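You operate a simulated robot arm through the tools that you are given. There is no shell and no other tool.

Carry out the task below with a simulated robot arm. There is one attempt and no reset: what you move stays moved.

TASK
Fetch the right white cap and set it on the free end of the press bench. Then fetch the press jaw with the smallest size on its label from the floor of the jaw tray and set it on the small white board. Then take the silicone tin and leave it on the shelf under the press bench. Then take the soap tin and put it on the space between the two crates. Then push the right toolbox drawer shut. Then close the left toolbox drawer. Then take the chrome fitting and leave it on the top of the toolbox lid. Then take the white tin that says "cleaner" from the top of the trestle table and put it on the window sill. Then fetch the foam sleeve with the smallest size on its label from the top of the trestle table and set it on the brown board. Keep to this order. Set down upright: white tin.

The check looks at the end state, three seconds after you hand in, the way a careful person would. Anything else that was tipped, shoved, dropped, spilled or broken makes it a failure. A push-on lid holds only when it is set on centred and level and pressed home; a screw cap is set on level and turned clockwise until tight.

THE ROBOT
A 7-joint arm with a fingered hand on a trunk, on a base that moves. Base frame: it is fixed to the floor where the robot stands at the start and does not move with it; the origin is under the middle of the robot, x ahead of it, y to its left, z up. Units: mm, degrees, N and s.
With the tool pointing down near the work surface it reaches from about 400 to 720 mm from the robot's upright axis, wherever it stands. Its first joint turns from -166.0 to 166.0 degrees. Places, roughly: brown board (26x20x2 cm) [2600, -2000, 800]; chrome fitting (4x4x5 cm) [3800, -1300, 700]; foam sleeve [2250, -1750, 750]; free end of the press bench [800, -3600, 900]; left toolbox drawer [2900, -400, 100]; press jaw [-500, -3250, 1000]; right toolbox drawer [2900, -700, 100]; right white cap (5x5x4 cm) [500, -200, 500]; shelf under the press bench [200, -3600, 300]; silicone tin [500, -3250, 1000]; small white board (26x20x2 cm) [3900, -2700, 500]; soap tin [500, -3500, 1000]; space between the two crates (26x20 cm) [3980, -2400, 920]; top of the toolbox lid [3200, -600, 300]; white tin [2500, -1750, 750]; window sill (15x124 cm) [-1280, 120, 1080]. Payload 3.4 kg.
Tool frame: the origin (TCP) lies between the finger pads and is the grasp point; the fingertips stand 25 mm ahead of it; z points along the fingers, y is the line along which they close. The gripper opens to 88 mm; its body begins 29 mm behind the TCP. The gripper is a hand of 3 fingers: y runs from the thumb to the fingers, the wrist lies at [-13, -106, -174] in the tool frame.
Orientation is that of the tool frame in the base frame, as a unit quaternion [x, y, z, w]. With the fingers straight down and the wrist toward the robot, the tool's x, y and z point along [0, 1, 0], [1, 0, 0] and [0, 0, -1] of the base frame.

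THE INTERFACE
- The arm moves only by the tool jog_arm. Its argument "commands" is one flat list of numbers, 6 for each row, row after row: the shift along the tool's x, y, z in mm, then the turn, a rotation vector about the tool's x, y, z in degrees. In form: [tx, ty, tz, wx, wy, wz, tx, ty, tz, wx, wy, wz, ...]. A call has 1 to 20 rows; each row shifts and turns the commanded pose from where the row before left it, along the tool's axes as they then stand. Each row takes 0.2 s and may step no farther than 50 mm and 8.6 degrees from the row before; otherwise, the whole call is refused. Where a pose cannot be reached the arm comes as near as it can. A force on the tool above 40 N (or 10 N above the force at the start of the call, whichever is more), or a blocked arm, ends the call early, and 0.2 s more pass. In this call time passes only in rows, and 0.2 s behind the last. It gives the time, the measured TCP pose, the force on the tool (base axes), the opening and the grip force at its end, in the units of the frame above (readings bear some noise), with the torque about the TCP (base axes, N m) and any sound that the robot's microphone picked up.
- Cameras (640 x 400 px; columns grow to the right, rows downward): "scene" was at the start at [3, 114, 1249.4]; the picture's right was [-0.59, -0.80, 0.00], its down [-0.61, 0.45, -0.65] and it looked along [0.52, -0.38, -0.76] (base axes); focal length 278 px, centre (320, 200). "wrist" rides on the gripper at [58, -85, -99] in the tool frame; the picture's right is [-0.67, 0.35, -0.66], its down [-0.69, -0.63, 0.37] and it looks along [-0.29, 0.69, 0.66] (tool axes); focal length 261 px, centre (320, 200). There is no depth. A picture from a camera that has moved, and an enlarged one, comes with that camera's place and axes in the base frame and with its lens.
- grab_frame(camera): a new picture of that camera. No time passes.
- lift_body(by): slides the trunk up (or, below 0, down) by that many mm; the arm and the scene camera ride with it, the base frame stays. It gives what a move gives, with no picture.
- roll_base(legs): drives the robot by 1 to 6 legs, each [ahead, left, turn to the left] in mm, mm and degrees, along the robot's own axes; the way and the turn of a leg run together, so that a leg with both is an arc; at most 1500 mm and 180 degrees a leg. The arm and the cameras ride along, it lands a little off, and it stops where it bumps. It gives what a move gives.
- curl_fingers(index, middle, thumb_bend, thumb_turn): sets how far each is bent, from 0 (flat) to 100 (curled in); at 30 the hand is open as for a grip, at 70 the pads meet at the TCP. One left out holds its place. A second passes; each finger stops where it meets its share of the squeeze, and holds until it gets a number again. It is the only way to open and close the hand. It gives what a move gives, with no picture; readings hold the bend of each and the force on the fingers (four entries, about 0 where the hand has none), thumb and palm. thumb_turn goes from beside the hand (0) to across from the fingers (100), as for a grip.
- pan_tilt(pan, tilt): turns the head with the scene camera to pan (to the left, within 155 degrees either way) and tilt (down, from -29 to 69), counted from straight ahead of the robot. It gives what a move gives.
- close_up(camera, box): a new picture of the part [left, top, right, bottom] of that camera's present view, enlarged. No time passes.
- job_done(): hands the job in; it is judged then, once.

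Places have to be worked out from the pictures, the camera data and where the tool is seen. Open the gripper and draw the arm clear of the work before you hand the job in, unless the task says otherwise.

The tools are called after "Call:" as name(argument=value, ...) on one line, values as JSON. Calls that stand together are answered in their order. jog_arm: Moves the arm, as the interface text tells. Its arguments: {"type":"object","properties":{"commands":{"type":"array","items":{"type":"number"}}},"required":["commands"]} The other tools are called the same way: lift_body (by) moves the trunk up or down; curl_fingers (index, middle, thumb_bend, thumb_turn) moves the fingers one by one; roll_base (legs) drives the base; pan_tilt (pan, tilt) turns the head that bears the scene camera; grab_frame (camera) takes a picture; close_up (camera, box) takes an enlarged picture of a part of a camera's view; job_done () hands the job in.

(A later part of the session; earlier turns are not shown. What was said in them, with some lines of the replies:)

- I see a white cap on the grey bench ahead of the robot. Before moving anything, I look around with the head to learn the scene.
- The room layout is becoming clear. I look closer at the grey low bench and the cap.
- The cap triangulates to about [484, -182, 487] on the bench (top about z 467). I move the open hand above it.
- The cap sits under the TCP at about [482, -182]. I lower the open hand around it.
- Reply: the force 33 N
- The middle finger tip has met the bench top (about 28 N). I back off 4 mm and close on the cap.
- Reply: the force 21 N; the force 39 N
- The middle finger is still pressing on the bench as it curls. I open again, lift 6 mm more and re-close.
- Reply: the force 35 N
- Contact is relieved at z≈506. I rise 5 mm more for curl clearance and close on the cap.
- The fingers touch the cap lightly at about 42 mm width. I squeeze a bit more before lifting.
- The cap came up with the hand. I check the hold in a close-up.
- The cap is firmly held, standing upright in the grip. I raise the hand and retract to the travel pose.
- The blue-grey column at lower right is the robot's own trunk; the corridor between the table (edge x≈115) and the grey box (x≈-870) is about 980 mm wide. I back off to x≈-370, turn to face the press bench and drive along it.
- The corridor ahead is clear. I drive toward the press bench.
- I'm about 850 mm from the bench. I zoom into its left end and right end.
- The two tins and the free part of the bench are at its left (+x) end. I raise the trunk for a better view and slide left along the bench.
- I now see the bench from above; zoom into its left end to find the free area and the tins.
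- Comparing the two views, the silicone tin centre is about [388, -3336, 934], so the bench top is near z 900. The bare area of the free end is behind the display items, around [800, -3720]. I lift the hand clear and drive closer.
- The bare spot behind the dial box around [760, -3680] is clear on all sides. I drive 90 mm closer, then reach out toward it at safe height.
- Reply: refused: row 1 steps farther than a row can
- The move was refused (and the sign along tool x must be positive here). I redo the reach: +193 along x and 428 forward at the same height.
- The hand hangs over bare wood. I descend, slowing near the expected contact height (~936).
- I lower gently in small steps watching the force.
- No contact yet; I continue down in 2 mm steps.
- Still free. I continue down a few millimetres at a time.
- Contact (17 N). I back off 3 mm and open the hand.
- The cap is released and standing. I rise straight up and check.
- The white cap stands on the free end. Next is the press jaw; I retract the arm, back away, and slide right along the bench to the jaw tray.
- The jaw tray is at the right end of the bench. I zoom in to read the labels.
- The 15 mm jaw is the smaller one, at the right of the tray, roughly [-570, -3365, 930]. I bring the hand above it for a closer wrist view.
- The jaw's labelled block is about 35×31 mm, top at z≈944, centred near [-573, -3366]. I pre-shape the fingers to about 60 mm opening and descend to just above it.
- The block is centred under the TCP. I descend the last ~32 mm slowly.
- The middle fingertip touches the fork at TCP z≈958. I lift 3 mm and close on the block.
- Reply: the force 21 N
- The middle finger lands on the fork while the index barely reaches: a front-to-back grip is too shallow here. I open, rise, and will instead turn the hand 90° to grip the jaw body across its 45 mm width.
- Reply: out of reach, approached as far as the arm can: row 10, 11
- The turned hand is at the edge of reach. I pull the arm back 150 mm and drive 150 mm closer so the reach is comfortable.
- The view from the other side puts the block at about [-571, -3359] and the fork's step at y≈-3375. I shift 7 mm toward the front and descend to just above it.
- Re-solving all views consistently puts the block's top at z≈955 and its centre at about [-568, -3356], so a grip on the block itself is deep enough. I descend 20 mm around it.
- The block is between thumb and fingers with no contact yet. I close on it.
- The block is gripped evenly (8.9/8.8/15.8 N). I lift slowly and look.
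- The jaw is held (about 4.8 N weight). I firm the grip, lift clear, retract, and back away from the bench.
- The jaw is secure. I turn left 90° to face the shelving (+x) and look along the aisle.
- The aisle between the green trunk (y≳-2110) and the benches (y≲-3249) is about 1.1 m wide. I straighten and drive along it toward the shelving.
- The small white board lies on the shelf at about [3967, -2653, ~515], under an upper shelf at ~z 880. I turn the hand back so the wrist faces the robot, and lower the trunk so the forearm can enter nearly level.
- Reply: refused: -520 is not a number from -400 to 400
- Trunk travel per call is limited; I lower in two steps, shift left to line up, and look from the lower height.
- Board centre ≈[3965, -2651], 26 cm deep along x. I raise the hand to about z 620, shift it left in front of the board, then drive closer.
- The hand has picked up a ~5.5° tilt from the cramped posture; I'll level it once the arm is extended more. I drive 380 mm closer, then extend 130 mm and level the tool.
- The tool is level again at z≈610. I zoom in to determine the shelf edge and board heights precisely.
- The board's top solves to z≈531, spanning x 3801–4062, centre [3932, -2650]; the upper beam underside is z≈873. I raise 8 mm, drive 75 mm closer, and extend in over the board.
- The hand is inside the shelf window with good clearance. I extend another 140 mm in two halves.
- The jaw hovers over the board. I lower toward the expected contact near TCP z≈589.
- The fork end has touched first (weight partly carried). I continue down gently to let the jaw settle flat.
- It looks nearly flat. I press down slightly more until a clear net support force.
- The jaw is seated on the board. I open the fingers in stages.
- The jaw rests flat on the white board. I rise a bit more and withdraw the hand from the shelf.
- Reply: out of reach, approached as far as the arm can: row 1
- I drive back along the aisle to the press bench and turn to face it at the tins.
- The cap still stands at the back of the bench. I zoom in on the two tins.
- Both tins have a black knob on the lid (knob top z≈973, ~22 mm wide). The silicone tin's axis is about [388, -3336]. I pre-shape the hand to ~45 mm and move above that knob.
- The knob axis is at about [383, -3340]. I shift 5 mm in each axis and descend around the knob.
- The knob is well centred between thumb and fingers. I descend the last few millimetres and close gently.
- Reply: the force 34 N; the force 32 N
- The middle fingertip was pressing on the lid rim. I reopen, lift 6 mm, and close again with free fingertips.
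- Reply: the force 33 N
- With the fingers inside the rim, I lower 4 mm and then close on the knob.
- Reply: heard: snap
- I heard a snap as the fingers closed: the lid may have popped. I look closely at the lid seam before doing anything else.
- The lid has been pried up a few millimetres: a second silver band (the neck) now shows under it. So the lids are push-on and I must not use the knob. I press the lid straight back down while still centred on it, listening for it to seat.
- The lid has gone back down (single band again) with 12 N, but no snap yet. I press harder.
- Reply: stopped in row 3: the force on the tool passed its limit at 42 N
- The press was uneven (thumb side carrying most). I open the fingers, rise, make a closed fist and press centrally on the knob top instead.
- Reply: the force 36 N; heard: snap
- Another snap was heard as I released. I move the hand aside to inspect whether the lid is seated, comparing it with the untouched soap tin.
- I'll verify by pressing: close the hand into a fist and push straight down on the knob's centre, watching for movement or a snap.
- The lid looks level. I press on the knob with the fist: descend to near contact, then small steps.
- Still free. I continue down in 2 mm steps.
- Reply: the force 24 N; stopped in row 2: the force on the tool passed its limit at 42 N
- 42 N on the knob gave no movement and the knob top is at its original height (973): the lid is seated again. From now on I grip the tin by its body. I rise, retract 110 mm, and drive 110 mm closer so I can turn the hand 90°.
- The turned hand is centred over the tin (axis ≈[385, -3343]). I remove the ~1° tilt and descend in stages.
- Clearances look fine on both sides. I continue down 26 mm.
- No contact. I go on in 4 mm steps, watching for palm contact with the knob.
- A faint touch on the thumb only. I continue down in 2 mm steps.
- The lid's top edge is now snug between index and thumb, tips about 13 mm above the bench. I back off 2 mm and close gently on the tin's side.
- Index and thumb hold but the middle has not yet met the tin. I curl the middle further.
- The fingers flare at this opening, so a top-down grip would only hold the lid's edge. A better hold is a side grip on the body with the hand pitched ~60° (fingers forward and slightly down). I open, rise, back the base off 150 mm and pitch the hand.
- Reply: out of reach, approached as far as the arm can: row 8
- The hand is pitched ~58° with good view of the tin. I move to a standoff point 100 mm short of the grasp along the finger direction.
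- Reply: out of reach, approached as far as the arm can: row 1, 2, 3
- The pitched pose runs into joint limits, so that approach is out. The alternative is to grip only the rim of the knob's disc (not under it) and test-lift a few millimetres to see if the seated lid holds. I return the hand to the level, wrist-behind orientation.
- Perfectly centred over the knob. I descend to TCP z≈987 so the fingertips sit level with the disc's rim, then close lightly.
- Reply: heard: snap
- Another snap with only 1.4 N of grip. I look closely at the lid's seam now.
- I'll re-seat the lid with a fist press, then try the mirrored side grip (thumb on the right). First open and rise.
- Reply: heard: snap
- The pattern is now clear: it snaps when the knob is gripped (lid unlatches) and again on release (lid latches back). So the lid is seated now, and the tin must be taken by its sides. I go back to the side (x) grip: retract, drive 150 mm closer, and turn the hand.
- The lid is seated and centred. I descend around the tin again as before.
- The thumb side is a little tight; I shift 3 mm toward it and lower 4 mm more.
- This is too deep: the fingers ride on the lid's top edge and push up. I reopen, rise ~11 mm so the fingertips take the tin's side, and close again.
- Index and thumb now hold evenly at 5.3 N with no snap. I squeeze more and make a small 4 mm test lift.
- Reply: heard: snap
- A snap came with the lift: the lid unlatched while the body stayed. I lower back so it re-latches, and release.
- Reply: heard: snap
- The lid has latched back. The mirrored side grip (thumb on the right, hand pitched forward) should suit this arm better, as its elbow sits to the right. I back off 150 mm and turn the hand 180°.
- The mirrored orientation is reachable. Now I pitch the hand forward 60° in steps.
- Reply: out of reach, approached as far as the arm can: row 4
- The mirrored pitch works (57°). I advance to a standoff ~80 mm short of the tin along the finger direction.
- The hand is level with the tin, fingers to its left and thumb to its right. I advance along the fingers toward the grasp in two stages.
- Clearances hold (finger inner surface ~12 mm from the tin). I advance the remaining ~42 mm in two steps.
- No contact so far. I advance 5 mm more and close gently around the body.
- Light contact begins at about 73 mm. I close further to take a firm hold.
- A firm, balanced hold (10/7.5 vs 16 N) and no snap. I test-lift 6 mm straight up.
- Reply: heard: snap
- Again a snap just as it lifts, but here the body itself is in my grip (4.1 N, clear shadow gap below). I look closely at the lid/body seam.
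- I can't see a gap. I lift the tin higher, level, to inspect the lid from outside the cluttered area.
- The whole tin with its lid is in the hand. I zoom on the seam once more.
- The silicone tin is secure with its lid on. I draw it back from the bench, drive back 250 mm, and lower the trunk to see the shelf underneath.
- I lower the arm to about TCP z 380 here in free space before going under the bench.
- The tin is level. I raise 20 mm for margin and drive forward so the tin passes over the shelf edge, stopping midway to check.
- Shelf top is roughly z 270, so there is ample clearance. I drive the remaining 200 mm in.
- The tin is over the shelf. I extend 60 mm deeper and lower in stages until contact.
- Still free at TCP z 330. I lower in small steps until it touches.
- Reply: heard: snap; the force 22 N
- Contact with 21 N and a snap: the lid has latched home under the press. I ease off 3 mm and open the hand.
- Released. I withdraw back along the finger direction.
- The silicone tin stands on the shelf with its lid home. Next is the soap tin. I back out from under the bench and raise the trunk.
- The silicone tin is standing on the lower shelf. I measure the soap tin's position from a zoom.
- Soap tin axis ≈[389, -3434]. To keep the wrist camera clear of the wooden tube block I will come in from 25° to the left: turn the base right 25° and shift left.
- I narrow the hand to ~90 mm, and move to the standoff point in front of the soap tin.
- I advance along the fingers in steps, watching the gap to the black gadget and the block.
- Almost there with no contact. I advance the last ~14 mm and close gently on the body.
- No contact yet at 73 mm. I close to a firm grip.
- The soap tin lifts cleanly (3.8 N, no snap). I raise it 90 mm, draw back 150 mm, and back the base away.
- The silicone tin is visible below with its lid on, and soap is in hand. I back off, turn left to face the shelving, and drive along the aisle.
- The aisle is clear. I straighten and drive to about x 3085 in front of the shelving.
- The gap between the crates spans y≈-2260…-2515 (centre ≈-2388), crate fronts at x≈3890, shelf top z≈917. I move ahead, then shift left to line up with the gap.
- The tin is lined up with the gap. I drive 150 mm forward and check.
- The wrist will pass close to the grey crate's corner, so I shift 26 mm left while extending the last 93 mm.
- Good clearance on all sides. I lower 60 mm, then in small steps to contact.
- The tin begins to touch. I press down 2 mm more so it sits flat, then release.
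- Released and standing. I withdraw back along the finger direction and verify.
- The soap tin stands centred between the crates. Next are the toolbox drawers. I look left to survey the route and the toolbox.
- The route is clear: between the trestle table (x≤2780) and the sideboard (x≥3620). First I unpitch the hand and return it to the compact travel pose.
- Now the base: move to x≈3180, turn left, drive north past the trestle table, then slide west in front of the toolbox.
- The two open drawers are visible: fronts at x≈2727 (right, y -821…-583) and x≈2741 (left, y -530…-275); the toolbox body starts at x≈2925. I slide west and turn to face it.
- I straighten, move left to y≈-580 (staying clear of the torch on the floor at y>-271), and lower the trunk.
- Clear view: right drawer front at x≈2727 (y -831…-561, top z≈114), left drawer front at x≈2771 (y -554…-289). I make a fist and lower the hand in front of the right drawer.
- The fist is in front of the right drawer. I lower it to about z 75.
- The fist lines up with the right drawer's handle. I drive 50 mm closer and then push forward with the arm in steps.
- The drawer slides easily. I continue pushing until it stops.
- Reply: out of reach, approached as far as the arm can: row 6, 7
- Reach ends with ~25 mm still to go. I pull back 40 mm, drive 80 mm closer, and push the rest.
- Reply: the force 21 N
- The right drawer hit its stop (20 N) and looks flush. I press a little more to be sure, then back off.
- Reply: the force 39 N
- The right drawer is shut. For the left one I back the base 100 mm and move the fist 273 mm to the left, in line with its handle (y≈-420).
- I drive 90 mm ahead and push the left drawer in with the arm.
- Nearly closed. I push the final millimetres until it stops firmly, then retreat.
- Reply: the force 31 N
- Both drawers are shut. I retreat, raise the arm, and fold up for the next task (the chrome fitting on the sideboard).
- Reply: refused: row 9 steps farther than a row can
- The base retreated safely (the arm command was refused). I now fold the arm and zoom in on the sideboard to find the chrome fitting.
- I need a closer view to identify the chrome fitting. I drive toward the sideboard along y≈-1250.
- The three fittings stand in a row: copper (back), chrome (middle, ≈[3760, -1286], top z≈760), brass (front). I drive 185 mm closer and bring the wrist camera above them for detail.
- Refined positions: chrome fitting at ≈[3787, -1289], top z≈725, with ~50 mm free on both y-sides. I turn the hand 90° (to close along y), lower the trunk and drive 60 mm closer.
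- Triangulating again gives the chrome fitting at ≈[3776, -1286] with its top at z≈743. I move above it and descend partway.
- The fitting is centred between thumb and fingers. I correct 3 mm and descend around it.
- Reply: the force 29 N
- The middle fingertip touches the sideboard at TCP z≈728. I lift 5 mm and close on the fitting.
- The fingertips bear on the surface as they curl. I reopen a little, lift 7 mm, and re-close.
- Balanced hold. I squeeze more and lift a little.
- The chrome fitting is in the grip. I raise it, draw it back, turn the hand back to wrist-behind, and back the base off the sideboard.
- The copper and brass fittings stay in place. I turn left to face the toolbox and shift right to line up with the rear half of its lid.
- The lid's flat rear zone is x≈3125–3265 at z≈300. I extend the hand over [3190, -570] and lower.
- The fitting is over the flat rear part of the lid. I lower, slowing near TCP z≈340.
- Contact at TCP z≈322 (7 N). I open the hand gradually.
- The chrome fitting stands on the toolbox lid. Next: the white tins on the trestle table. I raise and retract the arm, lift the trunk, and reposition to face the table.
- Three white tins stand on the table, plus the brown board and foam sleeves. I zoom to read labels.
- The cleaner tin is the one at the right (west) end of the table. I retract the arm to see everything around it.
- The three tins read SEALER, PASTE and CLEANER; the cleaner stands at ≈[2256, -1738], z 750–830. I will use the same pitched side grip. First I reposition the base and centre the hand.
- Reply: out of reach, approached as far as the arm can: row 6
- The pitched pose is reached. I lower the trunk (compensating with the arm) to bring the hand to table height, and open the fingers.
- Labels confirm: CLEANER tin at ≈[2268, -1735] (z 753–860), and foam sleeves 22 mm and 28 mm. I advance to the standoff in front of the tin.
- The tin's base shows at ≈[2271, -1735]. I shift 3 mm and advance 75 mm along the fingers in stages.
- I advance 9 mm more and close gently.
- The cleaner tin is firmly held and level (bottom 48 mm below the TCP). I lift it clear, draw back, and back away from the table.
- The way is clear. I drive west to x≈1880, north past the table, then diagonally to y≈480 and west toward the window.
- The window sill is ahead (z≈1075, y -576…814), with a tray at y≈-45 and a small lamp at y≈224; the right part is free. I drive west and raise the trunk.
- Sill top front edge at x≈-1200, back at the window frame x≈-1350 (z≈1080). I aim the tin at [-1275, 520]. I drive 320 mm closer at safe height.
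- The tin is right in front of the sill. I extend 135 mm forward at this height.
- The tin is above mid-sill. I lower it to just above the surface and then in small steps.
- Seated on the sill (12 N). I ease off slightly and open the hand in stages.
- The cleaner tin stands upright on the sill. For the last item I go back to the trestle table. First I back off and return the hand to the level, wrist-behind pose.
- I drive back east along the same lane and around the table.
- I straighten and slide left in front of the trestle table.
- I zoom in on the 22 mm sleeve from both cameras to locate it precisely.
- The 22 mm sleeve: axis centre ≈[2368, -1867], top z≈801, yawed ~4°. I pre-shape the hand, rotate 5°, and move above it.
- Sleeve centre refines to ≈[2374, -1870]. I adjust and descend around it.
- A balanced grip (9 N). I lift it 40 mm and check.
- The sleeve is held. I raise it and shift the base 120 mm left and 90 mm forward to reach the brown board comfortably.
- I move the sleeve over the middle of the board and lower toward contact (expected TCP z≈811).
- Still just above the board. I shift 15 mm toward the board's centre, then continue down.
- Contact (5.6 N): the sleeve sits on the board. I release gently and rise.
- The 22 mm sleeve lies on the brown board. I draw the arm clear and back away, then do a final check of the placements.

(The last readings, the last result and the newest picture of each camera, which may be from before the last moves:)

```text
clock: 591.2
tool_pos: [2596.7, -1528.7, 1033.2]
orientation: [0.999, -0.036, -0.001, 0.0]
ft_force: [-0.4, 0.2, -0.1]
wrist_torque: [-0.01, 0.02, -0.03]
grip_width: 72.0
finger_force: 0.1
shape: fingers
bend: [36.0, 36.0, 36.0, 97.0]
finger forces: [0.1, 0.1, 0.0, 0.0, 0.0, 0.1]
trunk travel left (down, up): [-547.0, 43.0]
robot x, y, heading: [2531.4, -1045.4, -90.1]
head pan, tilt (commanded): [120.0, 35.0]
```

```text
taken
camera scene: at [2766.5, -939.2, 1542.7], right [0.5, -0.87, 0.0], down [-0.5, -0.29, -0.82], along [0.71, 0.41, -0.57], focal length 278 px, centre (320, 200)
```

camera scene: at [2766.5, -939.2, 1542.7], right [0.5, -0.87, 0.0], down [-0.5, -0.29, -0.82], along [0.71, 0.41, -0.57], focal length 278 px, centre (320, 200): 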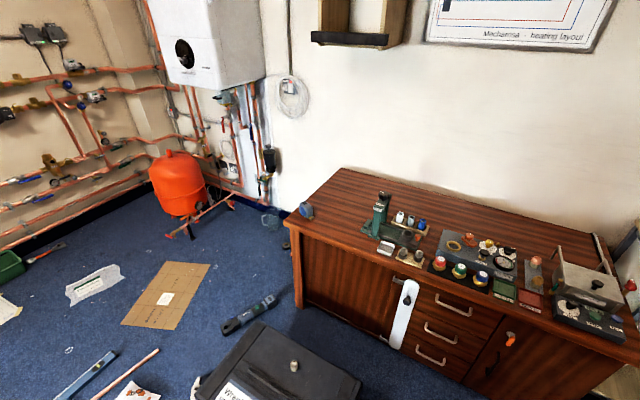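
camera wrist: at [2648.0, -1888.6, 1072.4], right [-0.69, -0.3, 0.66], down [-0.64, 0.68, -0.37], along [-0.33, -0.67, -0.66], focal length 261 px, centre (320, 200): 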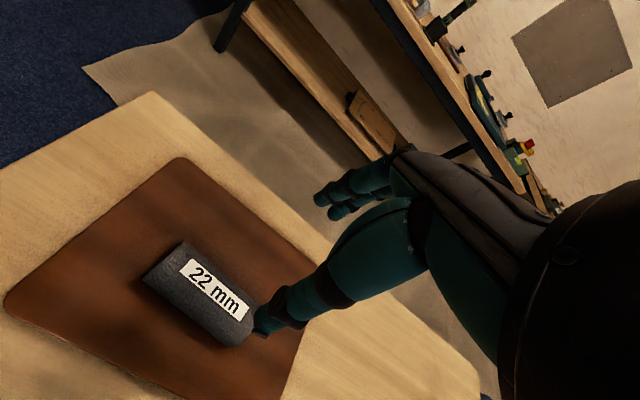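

Everything is in place: sleeve on the brown board, chrome fitting on the toolbox lid, jaw on the white board, silicone tin on the lower shelf. I open the hand fully and make a last check of the cap, soap tin and drawers.

Call:
curl_fingers(index=25, middle=25, thumb_bend=25)

Call:
pan_tilt(pan=45, tilt=20)

Call:
close_up(camera="scene", box=[230, 100, 470, 250])

Call:
pan_tilt(pan=-30, tilt=15)

Call:
grab_frame(camera="scene")

Call:
pan_tilt(pan=135, tilt=50)

Call:
grab_frame(camera="scene")

```text
clock: 592.2
tool_pos: [2597.5, -1527.4, 1032.1]
orientation: [0.999, -0.035, 0.0, -0.001]
ft_force: [1.3, 0.3, -0.4]
wrist_torque: [0.0, -0.02, 0.0]
grip_width: 94.0
finger_force: 0.0
shape: fingers
bend: [25.0, 25.0, 25.0, 97.0]
finger forces: [0.0, 0.1, 0.1, 0.0, 0.0, 0.1]
trunk travel left (down, up): [-547.0, 43.0]
robot x, y, heading: [2530.8, -1045.4, -89.8]
head pan, tilt (commanded): [120.0, 35.0]
```

```text
clock: 593.6
tool_pos: [2597.6, -1528.7, 1033.4]
orientation: [0.999, -0.036, -0.001, 0.001]
ft_force: [0.1, 0.5, -1.1]
wrist_torque: [-0.01, 0.0, 0.0]
grip_width: 94.2
finger_force: 0.0
shape: fingers
bend: [25.0, 25.0, 25.0, 97.0]
finger forces: [0.0, 0.1, 0.1, 0.1, 0.0, 0.0]
trunk travel left (down, up): [-547.0, 43.0]
robot x, y, heading: [2527.9, -1042.5, -90.0]
head pan, tilt (commanded): [45.0, 20.0]
```

```text
2.67 times, centred on (350, 175) of scene
camera zoom: at [2756.3, -1049.0, 1566.5], right [-0.7, -0.71, 0.0], down [-0.24, 0.24, -0.94], along [0.67, -0.66, -0.34], focal length 742 px, centre (240, 267)
```

zoom: 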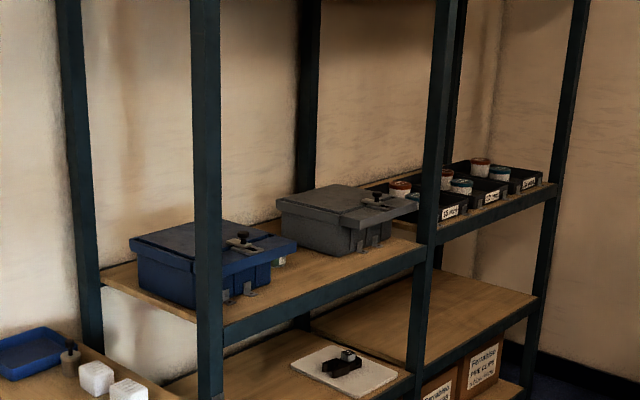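

```text
clock: 595.1
tool_pos: [2597.7, -1528.4, 1033.8]
orientation: [0.999, -0.036, 0.0, 0.001]
ft_force: [0.1, 0.2, 0.4]
wrist_torque: [-0.01, 0.01, -0.02]
grip_width: 94.0
finger_force: 0.2
shape: fingers
bend: [25.0, 25.0, 25.0, 97.0]
finger forces: [0.0, 0.0, 0.0, 0.0, 0.0, 0.0]
trunk travel left (down, up): [-547.0, 43.0]
robot x, y, heading: [2533.5, -1045.5, -90.0]
head pan, tilt (commanded): [-30.0, 15.0]
```

```text
taken
camera scene: at [2643.8, -1064.4, 1574.7], right [-0.87, 0.5, 0.0], down [0.13, 0.22, -0.97], along [-0.48, -0.84, -0.26], focal length 278 px, centre (320, 200)
```

scene: 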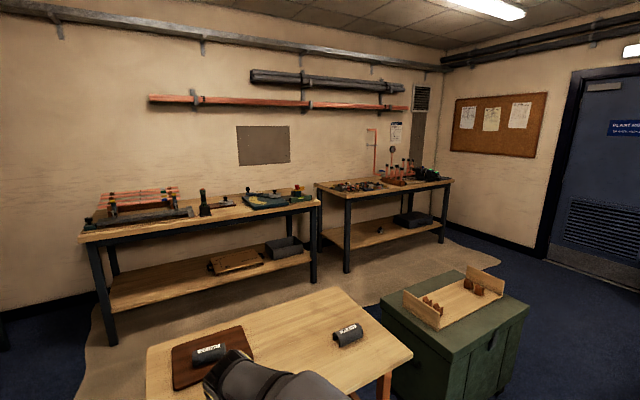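

```text
clock: 597.6
tool_pos: [2597.4, -1527.7, 1033.9]
orientation: [0.999, -0.036, -0.001, 0.001]
ft_force: [0.8, -0.6, -0.1]
wrist_torque: [0.02, -0.02, 0.02]
grip_width: 94.0
finger_force: 0.0
shape: fingers
bend: [25.0, 25.0, 25.0, 97.0]
finger forces: [0.1, 0.0, 0.0, 0.1, 0.0, 0.0]
trunk travel left (down, up): [-547.0, 43.0]
robot x, y, heading: [2532.0, -1041.8, -89.7]
head pan, tilt (commanded): [135.0, 50.0]
```

```text
taken
camera scene: at [2744.6, -928.8, 1521.0], right [0.71, -0.71, 0.0], down [-0.54, -0.54, -0.64], along [0.45, 0.46, -0.77], focal length 278 px, centre (320, 200)
```

scene: 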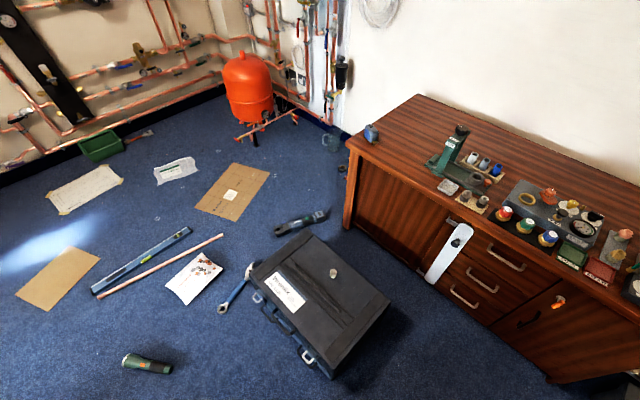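

All placements check out: drawers shut, fitting upright on the toolbox lid, soap tin between the crates, jaw on the white board, sleeve on the brown board, and the floor items untouched. The hand is open and clear, so I hand the job in.

Call:
job_done()

```text
The job is handed in.
```

I did all nine steps in the order you gave and handed the job in. I haven't had a pass or fail result back.

| Step | Where it ended up |
|---|---|
| White cap | Standing on the bare back part of the press bench's free end, about [760, -3680] |
| 15 mm press jaw | Flat on the small white board |
| Silicone tin | Standing on the shelf under the press bench, lid on |
| Soap tin | Standing between the two crates, lid on |
| Right drawer, then left drawer | Both pushed in until they stopped firmly |
| Chrome fitting | Upright on the flat rear part of the toolbox lid |
| Cleaner tin | Upright on the window sill, about [-1275, 535] |
| 22 mm foam sleeve | On the brown board |

**What might count against the result:**
- **Silicone tin lid:** I first tried to lift it by its knob, and the push-on lid came up. Each time it went back on with a snap. The last snap came as I pressed the tin down on the shelf. The lid looked seated afterwards, but I didn't press it again to check.
- **White cap position:** the stated centre of the free end has display items on it, so I used the clear patch just behind them, roughly 90 mm away.
- **White cap choice:** I only saw one white cap, so I took that one.

The hand is open and clear of the work. In my last views the floor items and the other objects on the table and sideboard looked undisturbed.
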